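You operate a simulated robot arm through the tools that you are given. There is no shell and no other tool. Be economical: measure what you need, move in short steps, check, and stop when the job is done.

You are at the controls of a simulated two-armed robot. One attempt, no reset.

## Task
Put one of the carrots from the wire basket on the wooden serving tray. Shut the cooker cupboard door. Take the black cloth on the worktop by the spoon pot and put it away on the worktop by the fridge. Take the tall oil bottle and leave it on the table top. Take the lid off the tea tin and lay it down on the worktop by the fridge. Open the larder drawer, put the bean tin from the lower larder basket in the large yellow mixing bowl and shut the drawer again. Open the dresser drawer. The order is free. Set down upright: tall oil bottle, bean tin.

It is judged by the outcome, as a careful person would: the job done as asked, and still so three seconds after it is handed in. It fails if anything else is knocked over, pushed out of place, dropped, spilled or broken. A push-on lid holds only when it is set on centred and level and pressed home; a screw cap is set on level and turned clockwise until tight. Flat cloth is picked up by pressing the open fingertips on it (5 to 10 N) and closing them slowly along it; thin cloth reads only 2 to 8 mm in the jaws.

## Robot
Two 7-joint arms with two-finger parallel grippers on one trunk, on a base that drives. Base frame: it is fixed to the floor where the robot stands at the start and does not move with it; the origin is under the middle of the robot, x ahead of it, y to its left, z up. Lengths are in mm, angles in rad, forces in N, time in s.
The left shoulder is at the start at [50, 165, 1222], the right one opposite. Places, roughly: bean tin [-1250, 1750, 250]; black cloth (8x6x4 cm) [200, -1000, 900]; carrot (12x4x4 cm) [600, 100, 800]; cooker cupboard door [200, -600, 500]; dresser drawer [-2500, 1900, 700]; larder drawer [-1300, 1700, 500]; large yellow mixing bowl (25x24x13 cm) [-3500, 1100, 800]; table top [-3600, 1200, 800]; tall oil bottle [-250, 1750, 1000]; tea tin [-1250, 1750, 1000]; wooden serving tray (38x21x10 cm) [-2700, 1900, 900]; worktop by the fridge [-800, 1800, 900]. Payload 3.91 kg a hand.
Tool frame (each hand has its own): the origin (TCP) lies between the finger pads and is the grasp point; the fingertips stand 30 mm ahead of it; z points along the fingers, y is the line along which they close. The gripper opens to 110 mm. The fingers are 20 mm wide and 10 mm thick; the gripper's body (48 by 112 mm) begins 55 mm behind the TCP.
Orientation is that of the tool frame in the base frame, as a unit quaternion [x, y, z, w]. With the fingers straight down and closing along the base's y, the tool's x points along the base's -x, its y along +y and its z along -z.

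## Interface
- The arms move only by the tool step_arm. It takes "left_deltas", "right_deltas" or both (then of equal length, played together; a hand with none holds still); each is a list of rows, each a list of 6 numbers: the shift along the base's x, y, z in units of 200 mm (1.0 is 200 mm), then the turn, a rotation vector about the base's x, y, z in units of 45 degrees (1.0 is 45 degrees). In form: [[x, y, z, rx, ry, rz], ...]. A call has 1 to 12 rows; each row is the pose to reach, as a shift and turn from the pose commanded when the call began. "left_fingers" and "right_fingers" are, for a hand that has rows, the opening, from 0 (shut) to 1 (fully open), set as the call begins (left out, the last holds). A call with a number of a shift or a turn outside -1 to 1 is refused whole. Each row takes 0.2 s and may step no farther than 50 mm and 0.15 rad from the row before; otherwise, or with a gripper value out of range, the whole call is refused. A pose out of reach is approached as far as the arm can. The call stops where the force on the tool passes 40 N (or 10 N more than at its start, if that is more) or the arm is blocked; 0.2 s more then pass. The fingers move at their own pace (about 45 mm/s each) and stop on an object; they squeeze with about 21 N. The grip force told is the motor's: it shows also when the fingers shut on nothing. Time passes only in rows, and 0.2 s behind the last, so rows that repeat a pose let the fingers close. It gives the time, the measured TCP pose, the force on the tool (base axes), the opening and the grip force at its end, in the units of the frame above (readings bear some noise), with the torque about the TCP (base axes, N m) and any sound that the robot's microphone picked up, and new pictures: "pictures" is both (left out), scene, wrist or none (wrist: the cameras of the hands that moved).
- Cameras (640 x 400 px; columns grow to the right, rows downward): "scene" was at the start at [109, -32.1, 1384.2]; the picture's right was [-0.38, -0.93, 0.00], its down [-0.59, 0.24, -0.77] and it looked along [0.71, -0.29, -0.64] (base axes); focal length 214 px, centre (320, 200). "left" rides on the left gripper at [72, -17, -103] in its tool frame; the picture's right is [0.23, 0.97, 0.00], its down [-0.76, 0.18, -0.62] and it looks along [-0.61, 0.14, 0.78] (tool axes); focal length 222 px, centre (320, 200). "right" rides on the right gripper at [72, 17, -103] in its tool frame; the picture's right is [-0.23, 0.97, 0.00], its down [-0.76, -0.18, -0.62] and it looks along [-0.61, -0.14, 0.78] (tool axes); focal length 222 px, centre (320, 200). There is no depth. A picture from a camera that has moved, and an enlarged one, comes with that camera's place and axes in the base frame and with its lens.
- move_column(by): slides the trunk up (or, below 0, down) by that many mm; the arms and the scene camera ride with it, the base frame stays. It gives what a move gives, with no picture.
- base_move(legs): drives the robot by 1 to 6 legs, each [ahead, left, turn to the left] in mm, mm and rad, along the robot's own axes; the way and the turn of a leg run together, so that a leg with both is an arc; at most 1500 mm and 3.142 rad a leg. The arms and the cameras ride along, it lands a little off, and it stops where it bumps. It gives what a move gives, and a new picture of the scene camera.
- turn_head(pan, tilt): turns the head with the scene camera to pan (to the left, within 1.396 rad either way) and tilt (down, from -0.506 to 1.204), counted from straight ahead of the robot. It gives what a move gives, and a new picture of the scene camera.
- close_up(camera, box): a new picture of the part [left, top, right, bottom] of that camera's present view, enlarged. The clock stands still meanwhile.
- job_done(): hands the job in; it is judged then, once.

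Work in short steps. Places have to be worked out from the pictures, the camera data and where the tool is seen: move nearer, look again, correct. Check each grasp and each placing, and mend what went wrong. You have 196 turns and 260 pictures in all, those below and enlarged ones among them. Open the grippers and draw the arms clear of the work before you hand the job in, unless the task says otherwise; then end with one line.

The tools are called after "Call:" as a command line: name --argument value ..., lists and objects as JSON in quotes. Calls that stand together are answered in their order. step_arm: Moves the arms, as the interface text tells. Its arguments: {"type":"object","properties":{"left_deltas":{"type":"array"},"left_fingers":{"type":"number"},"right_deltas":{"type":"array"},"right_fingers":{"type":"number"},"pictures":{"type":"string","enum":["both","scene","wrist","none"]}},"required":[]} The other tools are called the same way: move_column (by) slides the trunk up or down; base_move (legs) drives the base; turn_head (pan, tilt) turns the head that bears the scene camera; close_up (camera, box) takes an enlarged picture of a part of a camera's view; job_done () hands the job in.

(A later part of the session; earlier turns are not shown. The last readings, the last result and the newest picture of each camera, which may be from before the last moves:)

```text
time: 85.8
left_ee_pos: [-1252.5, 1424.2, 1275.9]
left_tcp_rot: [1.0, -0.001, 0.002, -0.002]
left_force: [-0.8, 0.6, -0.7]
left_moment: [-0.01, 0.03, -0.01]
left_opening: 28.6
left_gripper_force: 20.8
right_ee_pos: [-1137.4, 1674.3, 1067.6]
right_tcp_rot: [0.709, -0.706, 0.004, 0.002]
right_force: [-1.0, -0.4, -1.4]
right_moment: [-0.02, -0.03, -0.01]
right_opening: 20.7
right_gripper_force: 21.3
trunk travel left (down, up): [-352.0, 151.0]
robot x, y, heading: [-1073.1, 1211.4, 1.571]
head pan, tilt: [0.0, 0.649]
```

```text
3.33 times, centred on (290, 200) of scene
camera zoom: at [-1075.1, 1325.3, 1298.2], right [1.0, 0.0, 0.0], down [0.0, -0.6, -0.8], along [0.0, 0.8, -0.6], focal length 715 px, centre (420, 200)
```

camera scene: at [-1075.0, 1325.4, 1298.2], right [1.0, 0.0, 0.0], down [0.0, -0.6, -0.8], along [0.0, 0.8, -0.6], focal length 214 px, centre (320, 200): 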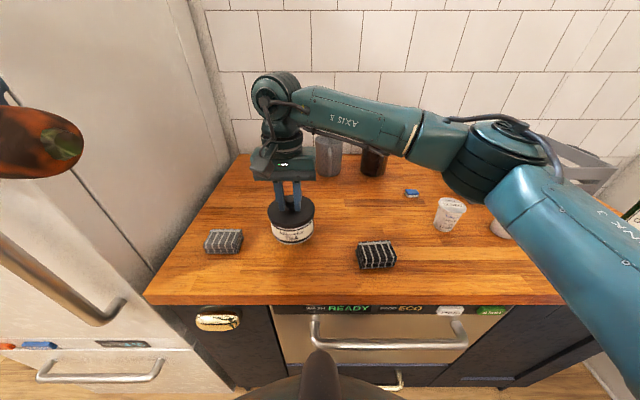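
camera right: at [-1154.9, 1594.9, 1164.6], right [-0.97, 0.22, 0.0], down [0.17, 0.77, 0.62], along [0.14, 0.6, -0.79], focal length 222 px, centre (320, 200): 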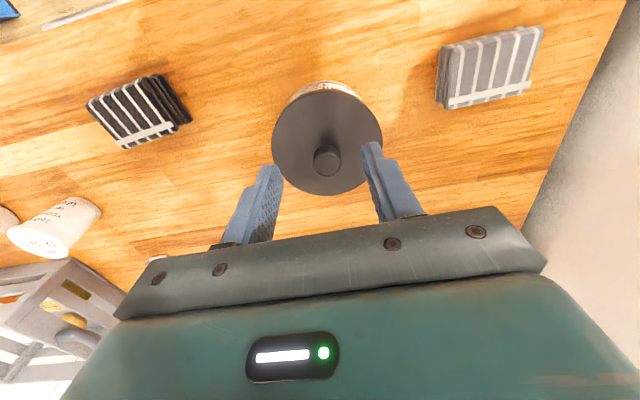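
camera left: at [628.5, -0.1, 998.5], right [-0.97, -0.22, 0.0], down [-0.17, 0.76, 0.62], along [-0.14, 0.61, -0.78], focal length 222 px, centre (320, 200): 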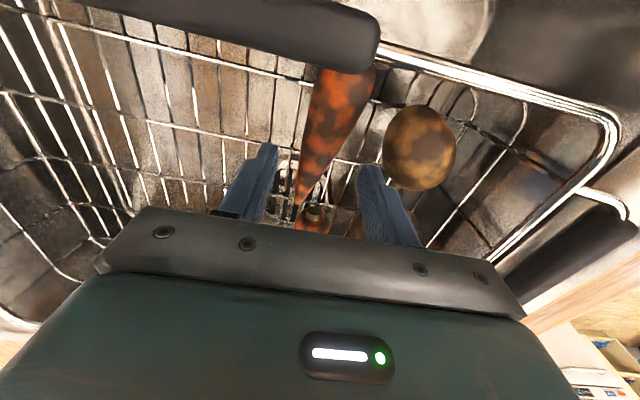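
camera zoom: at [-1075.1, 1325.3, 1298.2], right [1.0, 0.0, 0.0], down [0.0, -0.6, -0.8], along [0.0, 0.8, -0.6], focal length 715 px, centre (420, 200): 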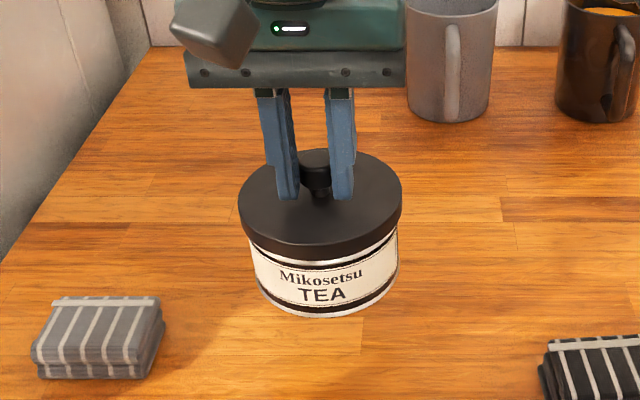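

The tin comes up with the lid: it needs a second hand. I'll set it back exactly, and return later with both hands free.

Call:
step_arm --right_deltas '[[0, 0, -0.1, 0, 0, 0], [0, 0, -0.2, 0, 0, 0], [0, 0, -0.25, 0, 0, 0], [0, 0, -0.27, 0, 0, 0], [0, 0, -0.28, 0, 0, 0]]' --pictures "none"

Call:
step_arm --right_deltas '[[0, 0, 0, 0, 0, 0], [0, 0, 0, 0, 0, 0], [0, 0, 0, 0, 0, 0], [0, 0, 0.2, 0, 0, 0], [0, -0.1, 0.4, 0, 0, 0], [0.1, -0.3, 0.5, 0, 0, 0], [0.25, -0.5, 0.5, 0, 0, 0]]' --right_fingers 0.6 --pictures "scene"

```text
time: 87.0
left_ee_pos: [-1251.6, 1424.2, 1276.5]
left_tcp_rot: [1.0, -0.001, 0.001, 0.0]
left_force: [-0.2, 0.3, -0.3]
left_moment: [0.01, 0.03, 0.01]
left_opening: 28.4
left_gripper_force: 20.9
right_ee_pos: [-1138.0, 1673.6, 1012.6]
right_tcp_rot: [0.708, -0.706, 0.002, 0.002]
right_force: [0.5, 0.7, 4.5]
right_moment: [0.0, 0.0, 0.03]
right_opening: 20.8
right_gripper_force: 21.0
trunk travel left (down, up): [-352.0, 151.0]
robot x, y, heading: [-1075.8, 1212.5, 1.568]
head pan, tilt: [0.0, 0.649]
```

```text
time: 88.6
left_ee_pos: [-1251.7, 1423.9, 1277.2]
left_tcp_rot: [1.0, -0.001, 0.0, -0.001]
left_force: [-0.4, -0.1, -0.5]
left_moment: [0.0, 0.01, 0.02]
left_opening: 28.6
left_gripper_force: 20.4
right_ee_pos: [-1088.0, 1576.0, 1111.1]
right_tcp_rot: [-0.707, 0.707, -0.003, -0.001]
right_force: [-0.5, -0.7, 0.8]
right_moment: [0.02, 0.03, 0.0]
right_opening: 65.8
right_gripper_force: 0.2
trunk travel left (down, up): [-352.0, 151.0]
robot x, y, heading: [-1078.4, 1209.4, 1.572]
head pan, tilt: [0.0, 0.649]
camera scene: at [-1074.4, 1325.1, 1298.2], right [1.0, 0.0, 0.0], down [0.0, -0.6, -0.8], along [0.0, 0.8, -0.6], focal length 214 px, centre (320, 200)
```

scene: 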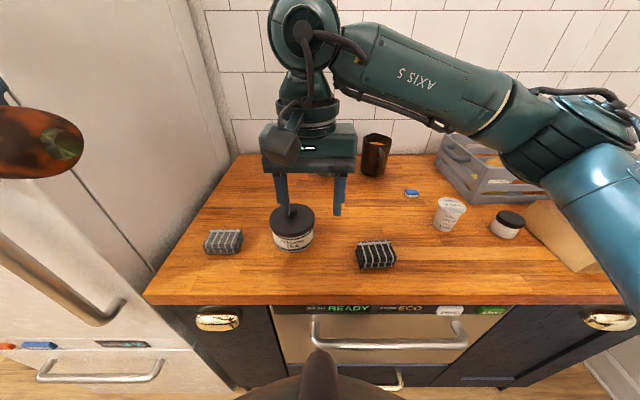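

Tin is back in place. Next the oil bottle: raise the trunk and slide right along the worktop.

Call:
move_column --by 110

Call:
base_move --legs '[[0, -630, 0]]'

```text
time: 90.0
left_ee_pos: [-1253.2, 1424.6, 1386.1]
left_tcp_rot: [1.0, 0.0, 0.0, -0.001]
left_force: [-0.4, 0.3, -0.1]
left_moment: [-0.02, -0.01, -0.01]
left_opening: 28.6
left_gripper_force: 20.9
right_ee_pos: [-1089.5, 1575.8, 1220.3]
right_tcp_rot: [0.709, -0.705, 0.003, 0.003]
right_force: [0.3, -1.5, 0.6]
right_moment: [-0.02, 0.01, -0.05]
right_opening: 65.9
right_gripper_force: 0.1
trunk travel left (down, up): [-462.0, 41.0]
robot x, y, heading: [-1079.6, 1208.3, 1.572]
head pan, tilt: [0.0, 0.649]
```

```text
time: 91.3
left_ee_pos: [-1196.1, 1420.1, 1386.3]
left_tcp_rot: [1.0, 0.001, -0.001, -0.001]
left_force: [1.7, -0.3, -1.6]
left_moment: [0.0, 0.05, -0.01]
left_opening: 28.7
left_gripper_force: 21.2
right_ee_pos: [-1034.8, 1573.0, 1221.8]
right_tcp_rot: [0.71, -0.704, 0.002, 0.003]
right_force: [0.0, 0.1, -0.4]
right_moment: [-0.03, 0.06, 0.0]
right_opening: 65.9
right_gripper_force: 0.1
trunk travel left (down, up): [-462.0, 41.0]
robot x, y, heading: [-1020.5, 1205.8, 1.575]
head pan, tilt: [0.0, 0.649]
stopped in leg 1: the robot was blocked; the commanded pose is now the measured one
camera scene: at [-1018.2, 1321.5, 1408.2], right [1.0, 0.0, 0.0], down [0.0, -0.6, -0.8], along [0.0, 0.8, -0.6], focal length 214 px, centre (320, 200)
```

scene: 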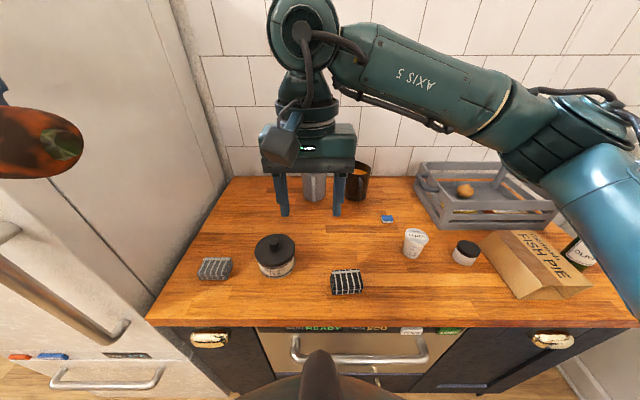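

Blocked, likely by the dishwasher handle. Back off 110, go right, then approach.

Call:
base_move --legs '[[-110, 0, 0], [0, -570, 0]]'

```text
time: 95.3
left_ee_pos: [-628.3, 1316.1, 1386.3]
left_tcp_rot: [1.0, 0.007, 0.0, -0.001]
left_force: [-0.4, -0.8, -0.4]
left_moment: [0.0, 0.0, -0.02]
left_opening: 28.6
left_gripper_force: 21.0
right_ee_pos: [-466.4, 1469.0, 1221.6]
right_tcp_rot: [0.714, -0.7, 0.004, 0.003]
right_force: [0.8, 0.2, 0.0]
right_moment: [0.03, 0.02, 0.01]
right_opening: 66.1
right_gripper_force: 0.1
trunk travel left (down, up): [-462.0, 41.0]
robot x, y, heading: [-445.5, 1102.5, 1.587]
head pan, tilt: [0.0, 0.649]
camera scene: at [-447.9, 1218.8, 1408.2], right [1.0, 0.01, 0.0], down [0.01, -0.6, -0.8], along [-0.01, 0.8, -0.6], focal length 214 px, centre (320, 200)
```

scene: 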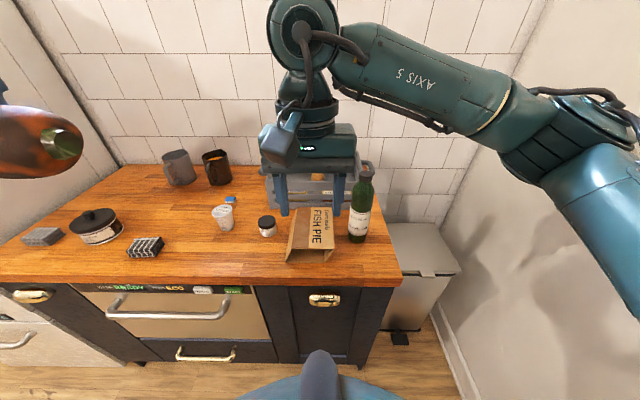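

Bottle at about (-331,1715), top z≈1147. Approach and bring the hand above it.

Call:
base_move --legs '[[98, 0, -0.016]]'

Call:
step_arm --right_deltas '[[0.2, 0.15, 0, 0, 0, 0], [0.4, 0.3, 0, 0, 0, 0], [0.55, 0.45, 0, 0, 0, 0], [0.65, 0.6, 0, 0, 0, 0], [0.66, 0.7, 0, 0, 0, 0]]' --right_fingers 0.6 --pictures "both"

```text
time: 96.5
left_ee_pos: [-624.5, 1415.1, 1386.4]
left_tcp_rot: [1.0, -0.002, 0.001, 0.0]
left_force: [-0.4, -1.0, -0.6]
left_moment: [-0.02, 0.03, 0.0]
left_opening: 28.8
left_gripper_force: 21.3
right_ee_pos: [-460.4, 1565.2, 1220.4]
right_tcp_rot: [0.708, -0.706, 0.004, 0.002]
right_force: [0.5, -0.1, -0.8]
right_moment: [-0.04, 0.0, -0.02]
right_opening: 65.8
right_gripper_force: 0.1
trunk travel left (down, up): [-462.0, 41.0]
robot x, y, heading: [-448.2, 1195.8, 1.572]
head pan, tilt: [0.0, 0.649]
camera scene: at [-446.9, 1315.8, 1408.1], right [1.0, 0.0, 0.0], down [0.0, -0.6, -0.8], along [0.0, 0.8, -0.6], focal length 214 px, centre (320, 200)
```

scene: 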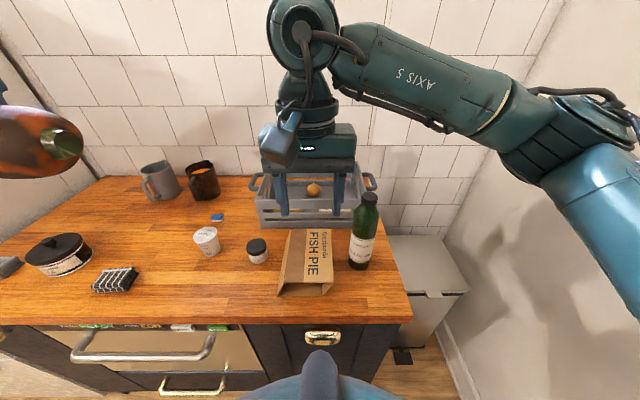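

```text
time: 97.7
left_ee_pos: [-625.1, 1414.4, 1386.6]
left_tcp_rot: [1.0, -0.003, 0.001, -0.002]
left_force: [-0.1, 0.6, -1.3]
left_moment: [-0.02, 0.01, -0.03]
left_opening: 28.6
left_gripper_force: 20.8
right_ee_pos: [-328.8, 1706.0, 1220.9]
right_tcp_rot: [0.708, -0.706, 0.005, 0.002]
right_force: [0.5, -0.5, -0.2]
right_moment: [-0.05, -0.04, 0.02]
right_opening: 66.0
right_gripper_force: 0.0
trunk travel left (down, up): [-462.0, 41.0]
robot x, y, heading: [-449.3, 1200.2, 1.565]
head pan, tilt: [0.0, 0.649]
camera scene: at [-447.3, 1315.2, 1408.2], right [1.0, 0.0, 0.0], down [0.0, -0.6, -0.8], along [0.0, 0.8, -0.6], focal length 214 px, centre (320, 200)
camera right: at [-345.2, 1634.6, 1324.5], right [-0.97, 0.22, 0.0], down [0.17, 0.77, 0.62], along [0.14, 0.6, -0.79], focal length 222 px, centre (320, 200)
```

scene: 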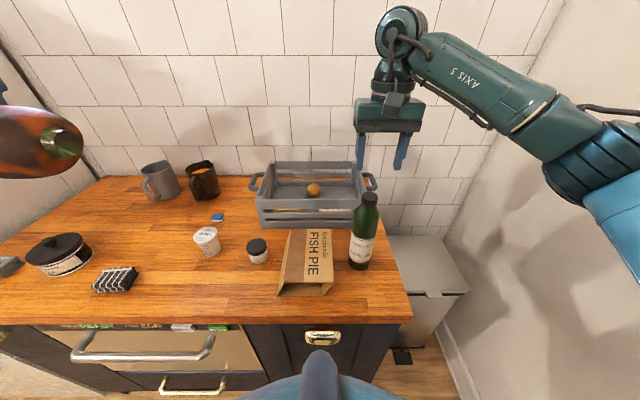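
right: 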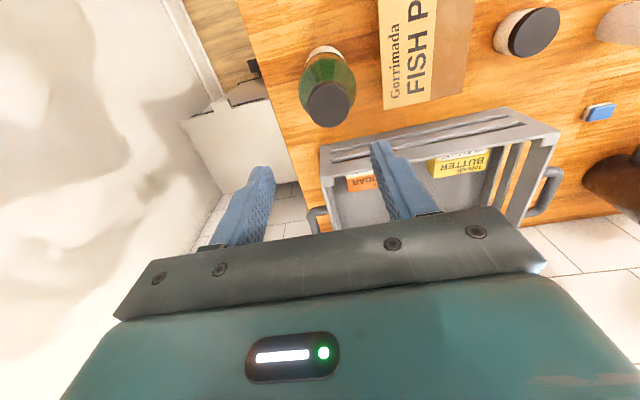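

Bottle cap triangulates to (-341,1684,1134). Move over and descend with the jaws around the neck.

Call:
step_arm --right_deltas '[[-0.06, -0.11, 0, 0, 0, 0], [-0.06, -0.11, -0.2, 0, 0, 0], [-0.06, -0.11, -0.3, 0, 0, 0]]' --pictures "wrist"

Call:
close_up --camera "scene" --box '[300, 120, 460, 280]'

```text
time: 98.5
left_ee_pos: [-624.5, 1414.4, 1387.4]
left_tcp_rot: [1.0, -0.002, 0.001, 0.0]
left_force: [0.7, 1.0, -0.9]
left_moment: [-0.02, 0.04, -0.05]
left_opening: 28.6
left_gripper_force: 20.8
right_ee_pos: [-341.2, 1682.2, 1160.4]
right_tcp_rot: [0.709, -0.705, 0.004, 0.003]
right_force: [0.2, 0.1, -0.8]
right_moment: [-0.02, 0.01, 0.0]
right_opening: 66.1
right_gripper_force: 0.0
trunk travel left (down, up): [-462.0, 41.0]
robot x, y, heading: [-446.5, 1200.3, 1.569]
head pan, tilt: [0.0, 0.649]
camera right: at [-357.4, 1611.4, 1264.8], right [-0.97, 0.22, 0.0], down [0.17, 0.77, 0.62], along [0.14, 0.6, -0.79], focal length 222 px, centre (320, 200)
```

right: 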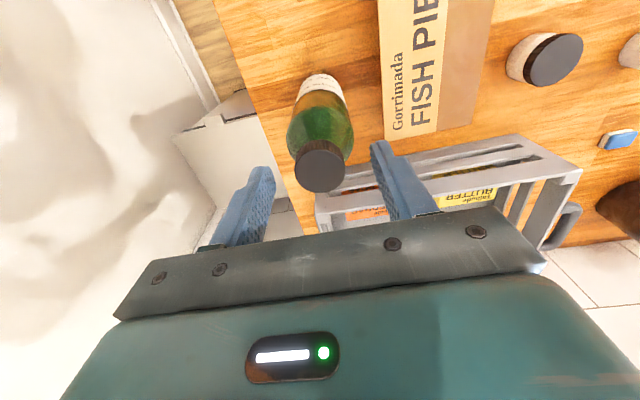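

```text
2.50 times, centred on (380, 200) of scene
camera zoom: at [-447.1, 1314.9, 1408.3], right [1.0, 0.0, 0.0], down [0.0, -0.6, -0.8], along [0.0, 0.8, -0.6], focal length 536 px, centre (170, 200)
```

zoom: 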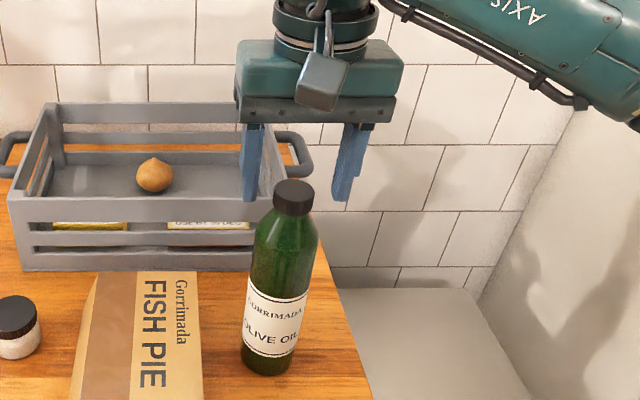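

The bottle has a wide shoulder just below the cap. I'll centre at (-343,1675), open wider and descend so the fingertips grip the upper body.

Call:
step_arm --right_deltas '[[-0.01, -0.035, 0, 0, 0, 0], [-0.01, -0.035, 0, 0, 0, 0], [-0.01, -0.035, -0.1, 0, 0, 0], [-0.01, -0.035, -0.2, 0, 0, 0]]' --right_fingers 0.85 --pictures "wrist"

Call:
close_up --camera "scene" --box '[300, 120, 460, 280]'

```text
time: 99.5
left_ee_pos: [-624.2, 1414.8, 1387.0]
left_tcp_rot: [1.0, -0.002, 0.001, 0.0]
left_force: [0.2, 0.0, -0.9]
left_moment: [-0.01, 0.04, 0.01]
left_opening: 28.8
left_gripper_force: 20.9
right_ee_pos: [-343.9, 1676.0, 1122.0]
right_tcp_rot: [0.708, -0.706, 0.003, 0.001]
right_force: [0.1, -0.4, 0.3]
right_moment: [0.01, -0.03, 0.01]
right_opening: 93.3
right_gripper_force: 0.0
trunk travel left (down, up): [-462.0, 41.0]
robot x, y, heading: [-447.7, 1198.8, 1.571]
head pan, tilt: [0.0, 0.649]
camera right: at [-359.3, 1605.1, 1224.7], right [-0.97, 0.22, 0.0], down [0.17, 0.77, 0.62], along [0.14, 0.6, -0.79], focal length 222 px, centre (320, 200)
```

right: 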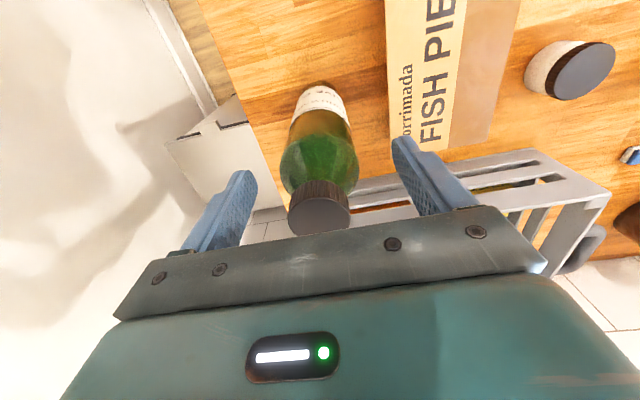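

```text
2.50 times, centred on (380, 200) of scene
camera zoom: at [-446.9, 1315.2, 1408.2], right [1.0, 0.0, 0.0], down [0.0, -0.6, -0.8], along [0.0, 0.8, -0.6], focal length 536 px, centre (170, 200)
```

zoom: 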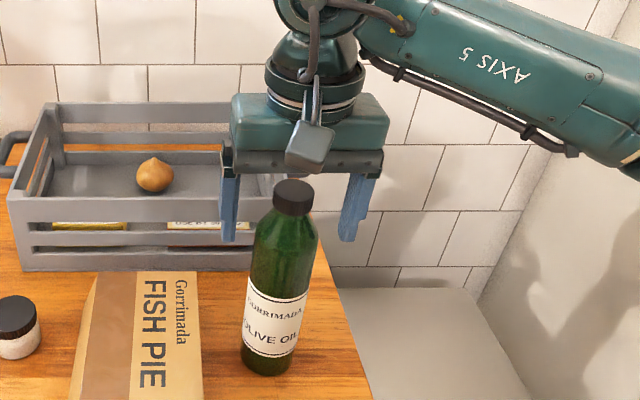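

Bottle refined to (-347,1662), top ≈1160. Correct y by −14 and go 8 mm lower, then close.

Call:
step_arm --right_deltas '[[-0.018, -0.07, 0, 0, 0, 0], [-0.018, -0.07, -0.02, 0, 0, 0], [-0.018, -0.07, -0.04, 0, 0, 0]]' --pictures "none"

Call:
step_arm --right_deltas '[[0, 0, 0, 0, 0, 0], [0, 0, 0, 0, 0, 0], [0, 0, 0, 0, 0, 0], [0, 0, 0, 0, 0, 0]]' --right_fingers 0 --pictures "wrist"

Call:
close_up --camera "scene" --box '[300, 120, 460, 280]'

```text
time: 100.3
left_ee_pos: [-624.1, 1412.7, 1386.6]
left_tcp_rot: [1.0, -0.003, 0.001, -0.002]
left_force: [-0.6, -0.6, -1.2]
left_moment: [-0.03, -0.01, 0.02]
left_opening: 29.0
left_gripper_force: 21.0
right_ee_pos: [-346.8, 1662.0, 1112.5]
right_tcp_rot: [0.708, -0.706, 0.003, 0.001]
right_force: [0.5, 0.0, -0.7]
right_moment: [-0.07, -0.01, -0.01]
right_opening: 93.6
right_gripper_force: 0.0
trunk travel left (down, up): [-462.0, 41.0]
robot x, y, heading: [-446.3, 1199.2, 1.572]
head pan, tilt: [0.0, 0.649]
```

```text
time: 101.3
left_ee_pos: [-625.4, 1413.8, 1387.2]
left_tcp_rot: [1.0, -0.002, 0.0, -0.002]
left_force: [0.3, 0.3, -0.7]
left_moment: [0.0, 0.02, 0.02]
left_opening: 28.5
left_gripper_force: 21.0
right_ee_pos: [-346.8, 1662.2, 1113.6]
right_tcp_rot: [0.708, -0.706, 0.004, 0.003]
right_force: [0.6, -0.1, 0.1]
right_moment: [0.0, -0.02, 0.0]
right_opening: 4.8
right_gripper_force: 0.0
trunk travel left (down, up): [-462.0, 41.0]
robot x, y, heading: [-448.8, 1198.6, 1.566]
head pan, tilt: [0.0, 0.649]
camera right: at [-363.0, 1591.1, 1216.8], right [-0.97, 0.22, 0.0], down [0.17, 0.77, 0.62], along [0.14, 0.6, -0.79], focal length 222 px, centre (320, 200)
```

right: 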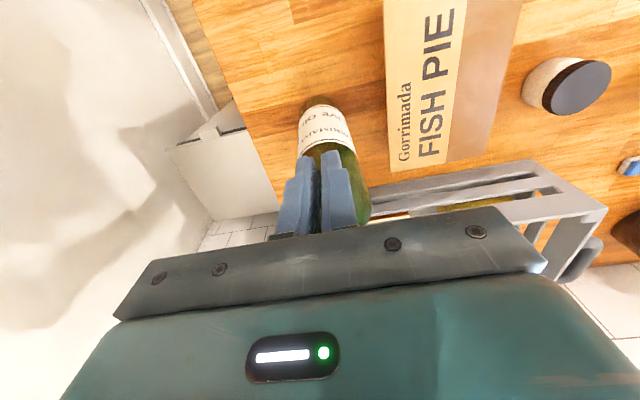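

```text
2.50 times, centred on (380, 200) of scene
camera zoom: at [-446.9, 1314.9, 1408.2], right [1.0, 0.0, 0.0], down [0.0, -0.6, -0.8], along [0.0, 0.8, -0.6], focal length 536 px, centre (170, 200)
```

zoom: 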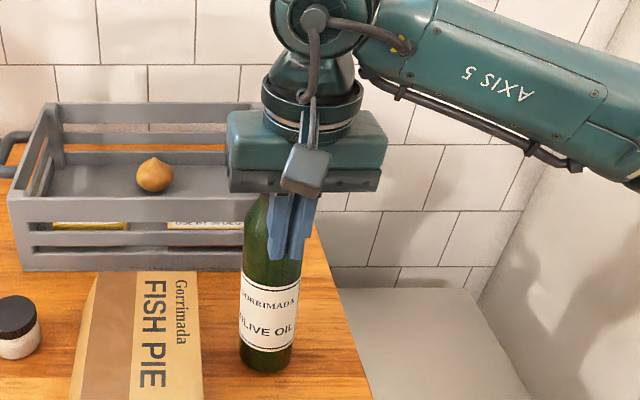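

The jaws closed in front of the bottle: it is farther back (y≈1688). I'll draw the hand back and look.

Call:
step_arm --right_deltas '[[0, -0.1, 0, 0, 0, 0], [0, -0.3, 0, 0, 0, 0], [0, -0.3, 0.15, 0, 0, 0], [0, -0.3, 0.3, 0, 0, 0]]' --pictures "wrist"

Call:
close_up --camera "scene" --box '[300, 120, 460, 280]'

```text
time: 102.3
left_ee_pos: [-624.3, 1413.3, 1386.0]
left_tcp_rot: [1.0, -0.002, 0.001, -0.002]
left_force: [-0.2, 0.6, -1.4]
left_moment: [-0.02, -0.02, -0.02]
left_opening: 28.7
left_gripper_force: 20.9
right_ee_pos: [-348.1, 1601.9, 1173.7]
right_tcp_rot: [0.708, -0.707, 0.004, 0.001]
right_force: [-0.7, -0.5, 0.0]
right_moment: [-0.03, -0.01, -0.04]
right_opening: 0.0
right_gripper_force: 21.3
trunk travel left (down, up): [-462.0, 41.0]
robot x, y, heading: [-449.5, 1199.7, 1.569]
head pan, tilt: [0.0, 0.649]
camera right: at [-364.3, 1531.3, 1276.9], right [-0.97, 0.22, 0.0], down [0.17, 0.77, 0.62], along [0.14, 0.6, -0.79], focal length 222 px, centre (320, 200)
```

right: 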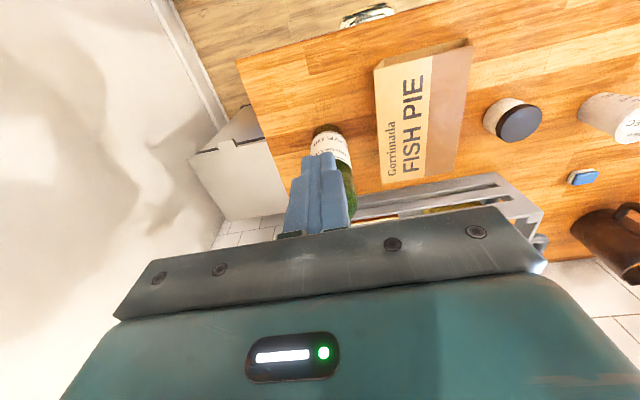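

```text
2.50 times, centred on (380, 200) of scene
camera zoom: at [-447.1, 1314.7, 1408.2], right [1.0, 0.0, 0.0], down [0.0, -0.6, -0.8], along [0.0, 0.8, -0.6], focal length 536 px, centre (170, 200)
```

zoom: 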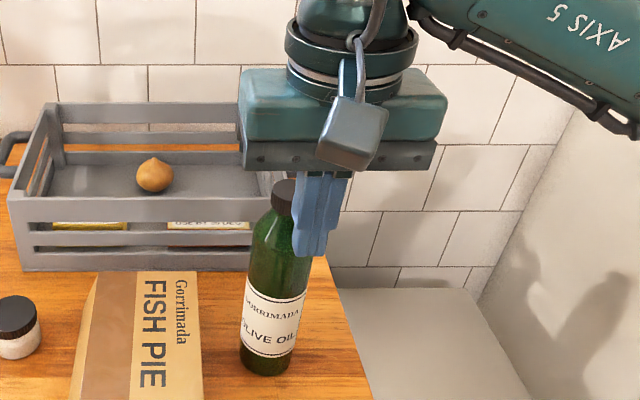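

The bottle is still upright. Its axis from the base is (-341,1682). Redo from above with jaws wide open.

Call:
step_arm --right_deltas '[[0, 0, 0.18, 0, 0, 0], [0.01, 0.1, 0.2, 0, 0, 0], [0.03, 0.25, 0.2, 0, 0, 0], [0.035, 0.4, 0.2, 0, 0, 0], [0.035, 0.4, 0.2, 0, 0, 0]]' --right_fingers 0.9 --pictures "none"

Call:
step_arm --right_deltas '[[0, 0, -0.2, 0, 0, 0], [0, 0, -0.4, 0, 0, 0], [0, 0, -0.52, 0, 0, 0], [0, 0, -0.56, 0, 0, 0]]' --pictures "wrist"

Call:
close_up --camera "scene" --box '[300, 120, 460, 280]'

```text
time: 103.5
left_ee_pos: [-623.7, 1413.5, 1386.5]
left_tcp_rot: [1.0, -0.002, 0.0, 0.0]
left_force: [-0.4, -0.6, -1.1]
left_moment: [0.01, -0.03, -0.03]
left_opening: 28.7
left_gripper_force: 21.1
right_ee_pos: [-339.6, 1683.0, 1212.4]
right_tcp_rot: [0.708, -0.706, 0.003, 0.002]
right_force: [-0.2, -0.6, 1.1]
right_moment: [0.0, 0.02, 0.0]
right_opening: 99.0
right_gripper_force: 0.1
trunk travel left (down, up): [-462.0, 41.0]
robot x, y, heading: [-450.8, 1200.5, 1.572]
head pan, tilt: [0.0, 0.649]
```

```text
time: 104.5
left_ee_pos: [-625.1, 1414.2, 1387.2]
left_tcp_rot: [1.0, -0.001, 0.001, -0.001]
left_force: [-0.3, 0.1, 0.3]
left_moment: [0.01, 0.0, 0.0]
left_opening: 28.8
left_gripper_force: 20.9
right_ee_pos: [-340.2, 1683.7, 1102.2]
right_tcp_rot: [0.708, -0.706, 0.003, 0.002]
right_force: [-0.2, -0.4, -0.5]
right_moment: [0.0, 0.01, -0.01]
right_opening: 99.0
right_gripper_force: 0.0
trunk travel left (down, up): [-462.0, 41.0]
robot x, y, heading: [-452.0, 1196.8, 1.571]
head pan, tilt: [0.0, 0.649]
camera right: at [-356.6, 1611.5, 1204.6], right [-0.97, 0.22, 0.0], down [0.17, 0.77, 0.62], along [0.14, 0.6, -0.79], focal length 222 px, centre (320, 200)
```

right: 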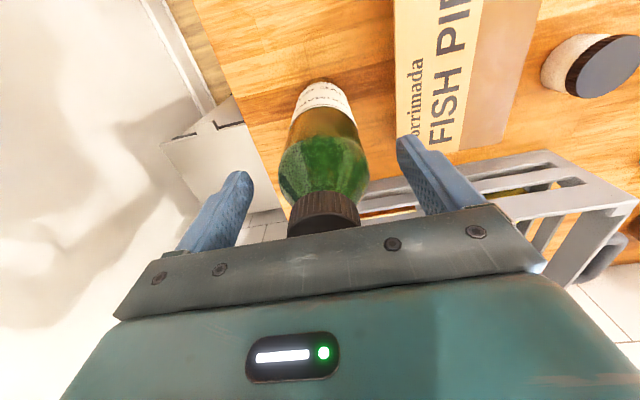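

```text
2.50 times, centred on (380, 200) of scene
camera zoom: at [-446.9, 1315.1, 1408.2], right [1.0, 0.0, 0.0], down [0.0, -0.6, -0.8], along [0.0, 0.8, -0.6], focal length 536 px, centre (170, 200)
```

zoom: 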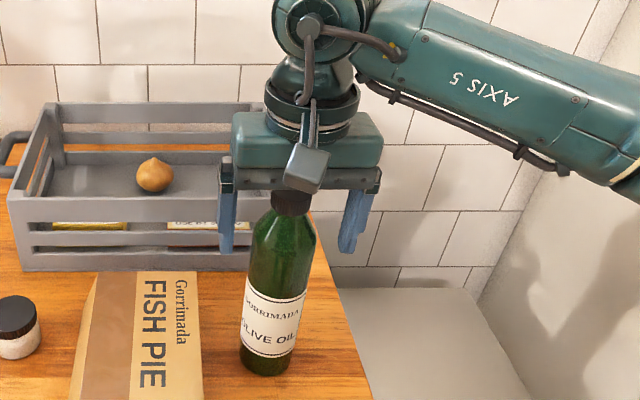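

From the base's front edge (y≈1664) plus radius, the axis is near y=1692. Shift +8 and close.

Call:
step_arm --right_deltas '[[-0.005, 0.04, 0, 0, 0, 0], [-0.005, 0.04, 0, 0, 0, 0], [-0.005, 0.04, 0, 0, 0, 0], [-0.005, 0.04, 0, 0, 0, 0]]' --right_fingers 0.3 --pictures "wrist"

Call:
close_up --camera "scene" --box '[300, 120, 460, 280]'

```text
time: 105.5
left_ee_pos: [-623.7, 1413.4, 1387.3]
left_tcp_rot: [1.0, -0.001, 0.0, -0.001]
left_force: [0.1, 0.5, -1.0]
left_moment: [0.01, 0.02, -0.01]
left_opening: 28.6
left_gripper_force: 20.7
right_ee_pos: [-341.8, 1689.6, 1101.1]
right_tcp_rot: [0.708, -0.706, 0.004, 0.002]
right_force: [0.0, -0.6, 0.9]
right_moment: [-0.06, -0.04, -0.03]
right_opening: 56.5
right_gripper_force: 21.8
trunk travel left (down, up): [-462.0, 41.0]
robot x, y, heading: [-447.5, 1196.9, 1.564]
head pan, tilt: [0.0, 0.649]
camera right: at [-357.3, 1619.5, 1204.5], right [-0.97, 0.22, 0.0], down [0.17, 0.77, 0.62], along [0.14, 0.6, -0.79], focal length 222 px, centre (320, 200)
```

right: 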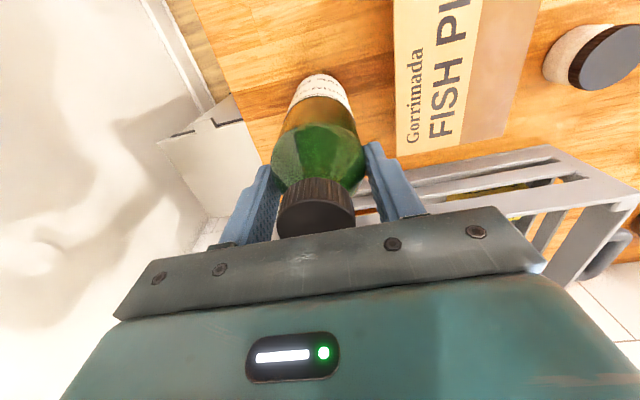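

```text
2.50 times, centred on (380, 200) of scene
camera zoom: at [-446.9, 1315.1, 1408.2], right [1.0, 0.0, 0.0], down [0.0, -0.6, -0.8], along [0.0, 0.8, -0.6], focal length 536 px, centre (170, 200)
```

zoom: 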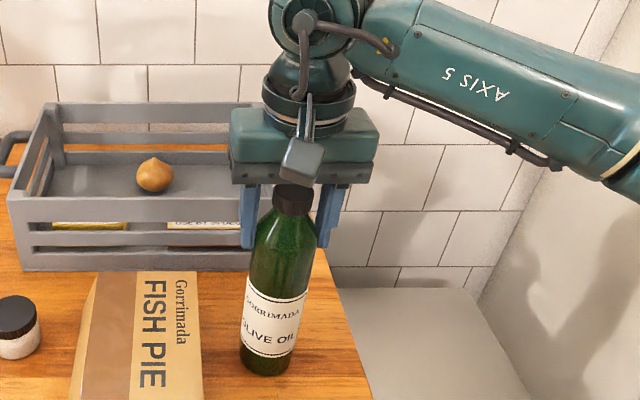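

Gripped at 56.5 mm but slightly behind the axis. Re-open, shift back −6 and close fully.

Call:
step_arm --right_deltas '[[0, 0, 0, 0, 0, 0], [0, 0, 0, 0, 0, 0], [0, -0.03, 0, 0, 0, 0]]' --right_fingers 0.75 --pictures "none"

Call:
step_arm --right_deltas '[[0, 0, 0, 0, 0, 0], [0, 0, 0, 0, 0, 0], [0, 0, 0, 0, 0, 0], [0, 0, 0.02, 0, 0, 0], [0, 0, 0.1, 0, 0, 0]]' --right_fingers 0.0 --pictures "both"

```text
time: 106.3
left_ee_pos: [-623.9, 1413.4, 1388.9]
left_tcp_rot: [1.0, -0.002, 0.001, 0.0]
left_force: [0.2, 0.8, -0.5]
left_moment: [0.0, 0.03, 0.01]
left_opening: 28.6
left_gripper_force: 21.0
right_ee_pos: [-340.9, 1683.8, 1100.2]
right_tcp_rot: [0.708, -0.706, 0.003, 0.001]
right_force: [0.5, -0.5, 0.3]
right_moment: [0.02, -0.03, 0.01]
right_opening: 82.4
right_gripper_force: 0.1
trunk travel left (down, up): [-462.0, 41.0]
robot x, y, heading: [-451.5, 1198.7, 1.569]
head pan, tilt: [0.0, 0.649]
```

```text
time: 107.5
left_ee_pos: [-625.2, 1413.3, 1386.0]
left_tcp_rot: [1.0, -0.002, 0.001, -0.001]
left_force: [-0.1, 0.2, -1.0]
left_moment: [-0.02, -0.04, 0.02]
left_opening: 28.8
left_gripper_force: 20.7
right_ee_pos: [-340.0, 1683.8, 1120.8]
right_tcp_rot: [0.708, -0.706, 0.004, 0.001]
right_force: [0.5, 0.0, -2.3]
right_moment: [0.0, 0.02, -0.04]
right_opening: 56.8
right_gripper_force: 21.0
trunk travel left (down, up): [-462.0, 41.0]
robot x, y, heading: [-448.4, 1202.2, 1.575]
head pan, tilt: [0.0, 0.649]
camera scene: at [-447.0, 1315.1, 1408.2], right [1.0, 0.0, 0.0], down [0.0, -0.6, -0.8], along [0.0, 0.8, -0.6], focal length 214 px, centre (320, 200)
camera right: at [-356.3, 1613.4, 1224.4], right [-0.97, 0.22, 0.0], down [0.17, 0.77, 0.62], along [0.14, 0.6, -0.79], focal length 222 px, centre (320, 200)
```

scene: 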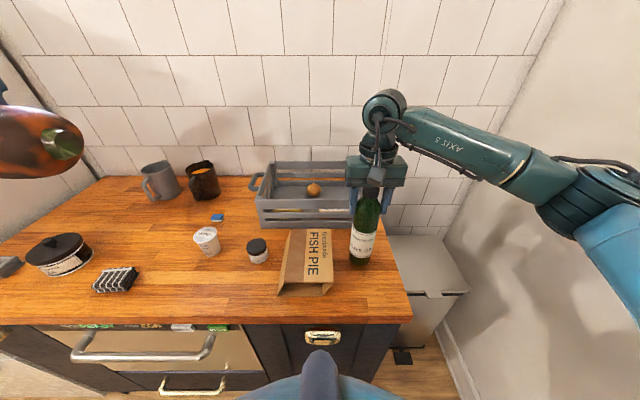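
right: 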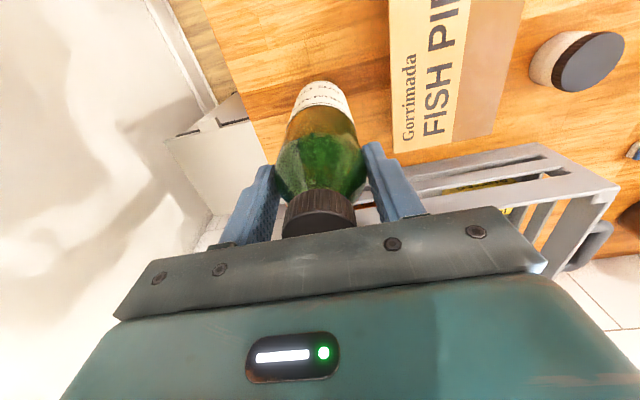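

Lift further and check.

Call:
step_arm --right_deltas '[[0, 0, 0.2, 0, 0, 0], [0, 0, 0.4, 0, 0, 0], [0, -0.1, 0.55, 0, 0, 0]]' --pictures "scene"

```text
time: 108.3
left_ee_pos: [-623.9, 1412.7, 1387.1]
left_tcp_rot: [1.0, -0.001, 0.001, -0.001]
left_force: [-0.7, 0.3, -0.1]
left_moment: [0.04, 0.0, -0.04]
left_opening: 28.4
left_gripper_force: 21.3
right_ee_pos: [-340.7, 1662.5, 1231.6]
right_tcp_rot: [0.708, -0.706, 0.003, 0.002]
right_force: [-0.3, -0.8, -1.9]
right_moment: [-0.03, 0.01, 0.0]
right_opening: 56.7
right_gripper_force: 21.0
trunk travel left (down, up): [-462.0, 41.0]
robot x, y, heading: [-448.7, 1200.0, 1.565]
head pan, tilt: [0.0, 0.649]
camera scene: at [-446.9, 1314.2, 1408.3], right [1.0, 0.0, 0.0], down [0.0, -0.6, -0.8], along [0.0, 0.8, -0.6], focal length 214 px, centre (320, 200)
```

scene: 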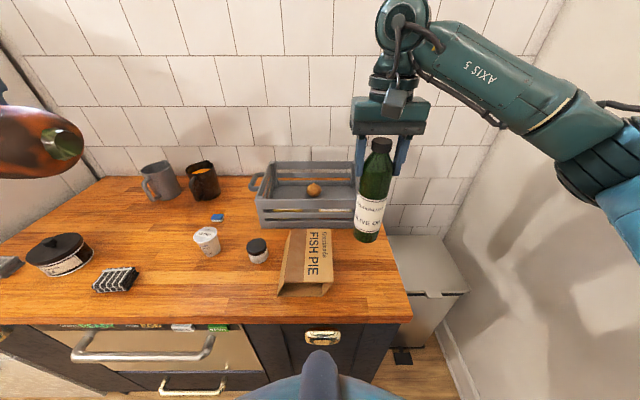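

Bottle held (TCP − bottom ≈ 190 mm). Retract it, back away, and drive left along the room while looking.

Call:
step_arm --right_deltas '[[0, -0.2, 0.05, 0, 0, 0], [0, -0.4, 0.05, 0, 0, 0], [0, -0.6, 0.05, 0, 0, 0]]' --pictures "none"

Call:
base_move --legs '[[-450, 0, 0], [0, 800, 0]]'

Call:
turn_head --pan 0.75 --tilt 0.4

```text
time: 109.1
left_ee_pos: [-624.9, 1414.7, 1386.8]
left_tcp_rot: [1.0, -0.001, 0.001, -0.001]
left_force: [0.8, -0.7, 0.3]
left_moment: [-0.03, 0.01, -0.04]
left_opening: 28.6
left_gripper_force: 21.0
right_ee_pos: [-339.3, 1542.6, 1241.6]
right_tcp_rot: [0.708, -0.706, 0.003, 0.002]
right_force: [0.0, -0.1, -3.3]
right_moment: [0.03, -0.06, -0.01]
right_opening: 56.7
right_gripper_force: 20.6
trunk travel left (down, up): [-462.0, 41.0]
robot x, y, heading: [-446.4, 1198.4, 1.565]
head pan, tilt: [0.0, 0.649]
```

```text
time: 115.7
left_ee_pos: [-1427.9, 961.7, 1386.4]
left_tcp_rot: [1.0, 0.002, 0.0, -0.001]
left_force: [1.2, 0.0, -0.5]
left_moment: [0.01, -0.01, -0.02]
left_opening: 28.6
left_gripper_force: 20.9
right_ee_pos: [-1143.1, 1091.8, 1241.4]
right_tcp_rot: [0.712, -0.702, 0.003, 0.003]
right_force: [0.4, -0.3, -2.0]
right_moment: [0.03, -0.02, 0.01]
right_opening: 56.6
right_gripper_force: 21.1
trunk travel left (down, up): [-462.0, 41.0]
robot x, y, heading: [-1248.1, 745.2, 1.577]
head pan, tilt: [0.0, 0.649]
camera scene: at [-1248.7, 862.9, 1408.2], right [1.0, 0.01, 0.0], down [0.0, -0.6, -0.8], along [-0.01, 0.8, -0.6], focal length 214 px, centre (320, 200)
```

scene: 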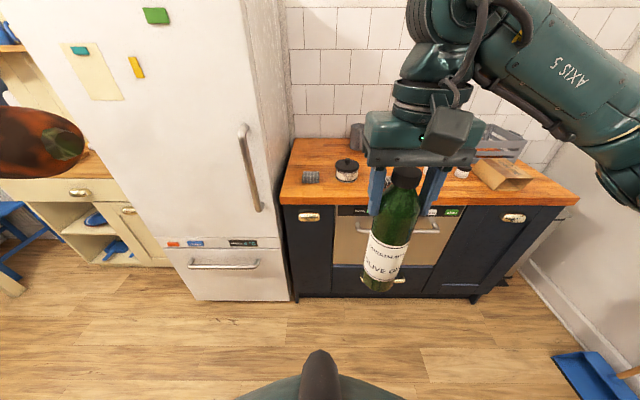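

```text
time: 116.8
left_ee_pos: [-1426.8, 961.2, 1386.0]
left_tcp_rot: [1.0, 0.002, 0.001, -0.001]
left_force: [0.0, -0.5, -0.2]
left_moment: [0.0, -0.01, 0.04]
left_opening: 28.4
left_gripper_force: 21.2
right_ee_pos: [-1144.7, 1093.1, 1241.4]
right_tcp_rot: [0.711, -0.703, 0.004, 0.002]
right_force: [-0.1, 1.0, -3.1]
right_moment: [-0.03, 0.03, 0.01]
right_opening: 56.9
right_gripper_force: 20.6
trunk travel left (down, up): [-462.0, 41.0]
robot x, y, heading: [-1247.9, 747.9, 1.582]
head pan, tilt: [0.75, 0.4]
camera scene: at [-1311.4, 843.5, 1430.7], right [0.73, 0.69, 0.0], down [0.27, -0.28, -0.92], along [-0.63, 0.67, -0.39], focal length 214 px, centre (320, 200)
```

scene: 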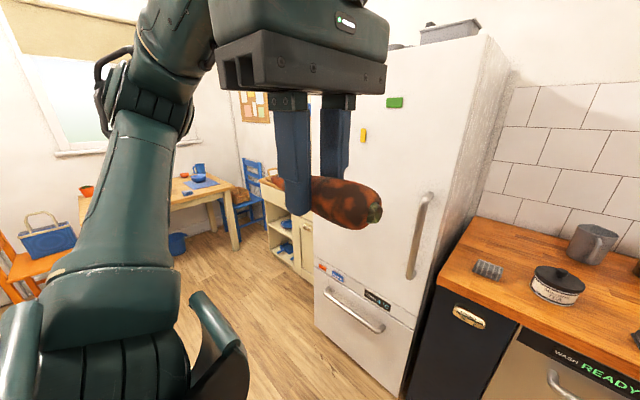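

Dresser is left of the fridge, floor looks clear. Drive on left by 1100 and look.

Call:
base_move --legs '[[0, 1100, 0]]'

Call:
turn_head --pan 0.0 --tilt 0.5

```text
time: 122.4
left_ee_pos: [-2528.9, 953.6, 1386.7]
left_tcp_rot: [1.0, 0.002, 0.001, -0.001]
left_force: [0.8, -0.3, -0.6]
left_moment: [-0.05, 0.0, 0.01]
left_opening: 28.6
left_gripper_force: 20.9
right_ee_pos: [-2245.6, 1085.6, 1240.8]
right_tcp_rot: [0.711, -0.703, 0.003, 0.003]
right_force: [0.0, -0.9, -2.4]
right_moment: [-0.01, 0.0, -0.01]
right_opening: 56.4
right_gripper_force: 21.5
trunk travel left (down, up): [-462.0, 41.0]
robot x, y, heading: [-2350.4, 738.6, 1.579]
head pan, tilt: [0.75, 0.4]
camera scene: at [-2413.5, 835.6, 1430.7], right [0.73, 0.69, 0.0], down [0.27, -0.28, -0.92], along [-0.63, 0.67, -0.39], focal length 214 px, centre (320, 200)
```

scene: 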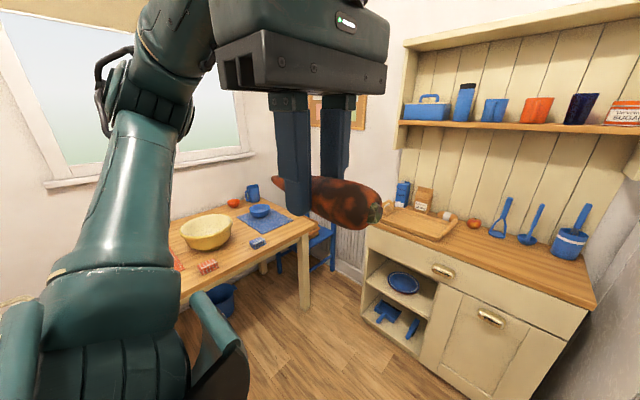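

```text
time: 123.5
left_ee_pos: [-2528.2, 950.8, 1386.2]
left_tcp_rot: [1.0, 0.003, 0.001, 0.0]
left_force: [-0.2, 0.4, -0.7]
left_moment: [0.03, 0.01, 0.02]
left_opening: 28.5
left_gripper_force: 20.7
right_ee_pos: [-2246.1, 1083.6, 1241.8]
right_tcp_rot: [0.711, -0.703, 0.003, 0.003]
right_force: [-0.2, -0.1, -1.9]
right_moment: [0.0, -0.01, -0.01]
right_opening: 56.4
right_gripper_force: 21.3
trunk travel left (down, up): [-462.0, 41.0]
robot x, y, heading: [-2349.0, 739.6, 1.58]
head pan, tilt: [0.0, 0.499]
camera scene: at [-2350.4, 859.3, 1421.5], right [1.0, 0.01, 0.0], down [0.0, -0.48, -0.88], along [-0.01, 0.88, -0.48], focal length 214 px, centre (320, 200)
```

scene: 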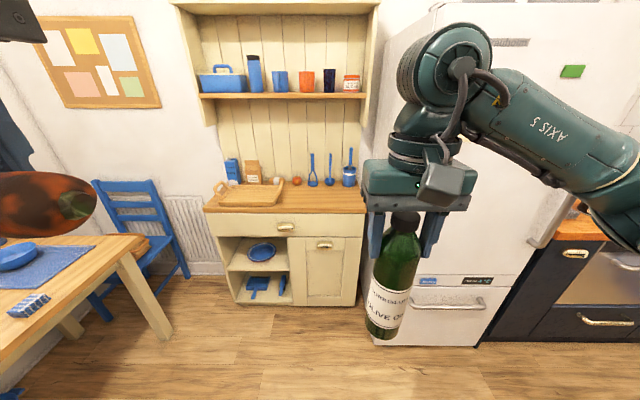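

Tray is on the dresser's left half, the wide drawer with cup handle is just below the top. Drive to about (-2600,1300).

Call:
base_move --legs '[[0, 250, 0], [560, 0, -0.01]]'

Call:
turn_head --pan 0.1 --tilt 0.75

```text
time: 128.1
left_ee_pos: [-2781.3, 1509.9, 1386.7]
left_tcp_rot: [1.0, -0.001, 0.001, -0.001]
left_force: [0.7, -0.9, -2.2]
left_moment: [0.01, 0.01, 0.0]
left_opening: 28.5
left_gripper_force: 20.8
right_ee_pos: [-2494.5, 1638.8, 1240.8]
right_tcp_rot: [0.708, -0.706, 0.004, 0.002]
right_force: [-0.5, -0.5, -2.4]
right_moment: [0.01, 0.02, -0.01]
right_opening: 56.3
right_gripper_force: 21.1
trunk travel left (down, up): [-462.0, 41.0]
robot x, y, heading: [-2604.6, 1297.3, 1.569]
head pan, tilt: [0.0, 0.499]
camera scene: at [-2602.7, 1413.6, 1421.5], right [1.0, 0.0, 0.0], down [0.0, -0.48, -0.88], along [0.0, 0.88, -0.48], focal length 214 px, centre (320, 200)
```

scene: 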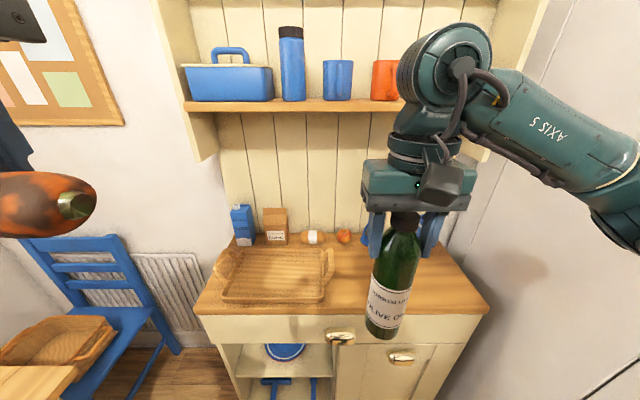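

```text
time: 128.9
left_ee_pos: [-2781.2, 1507.0, 1386.7]
left_tcp_rot: [1.0, -0.001, 0.001, -0.001]
left_force: [1.1, 0.5, -0.1]
left_moment: [-0.02, -0.03, 0.04]
left_opening: 28.4
left_gripper_force: 21.2
right_ee_pos: [-2496.1, 1637.1, 1240.7]
right_tcp_rot: [0.708, -0.706, 0.003, 0.003]
right_force: [0.0, -0.6, -3.1]
right_moment: [0.0, 0.0, -0.02]
right_opening: 56.4
right_gripper_force: 21.1
trunk travel left (down, up): [-462.0, 41.0]
robot x, y, heading: [-2604.6, 1289.7, 1.57]
head pan, tilt: [0.099, 0.75]
camera scene: at [-2611.0, 1404.6, 1399.6], right [1.0, 0.1, 0.0], down [0.07, -0.68, -0.73], along [-0.07, 0.73, -0.68], focal length 214 px, centre (320, 200)
```

scene: 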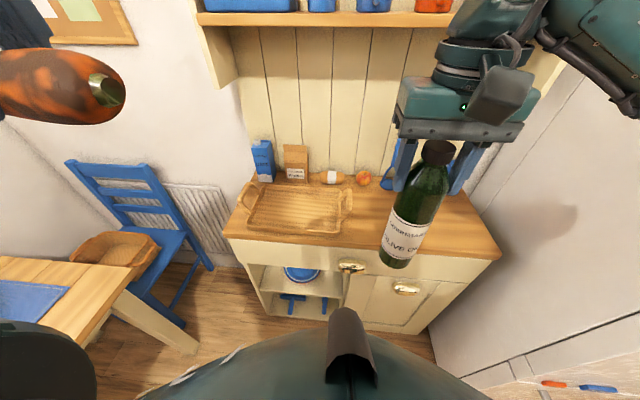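

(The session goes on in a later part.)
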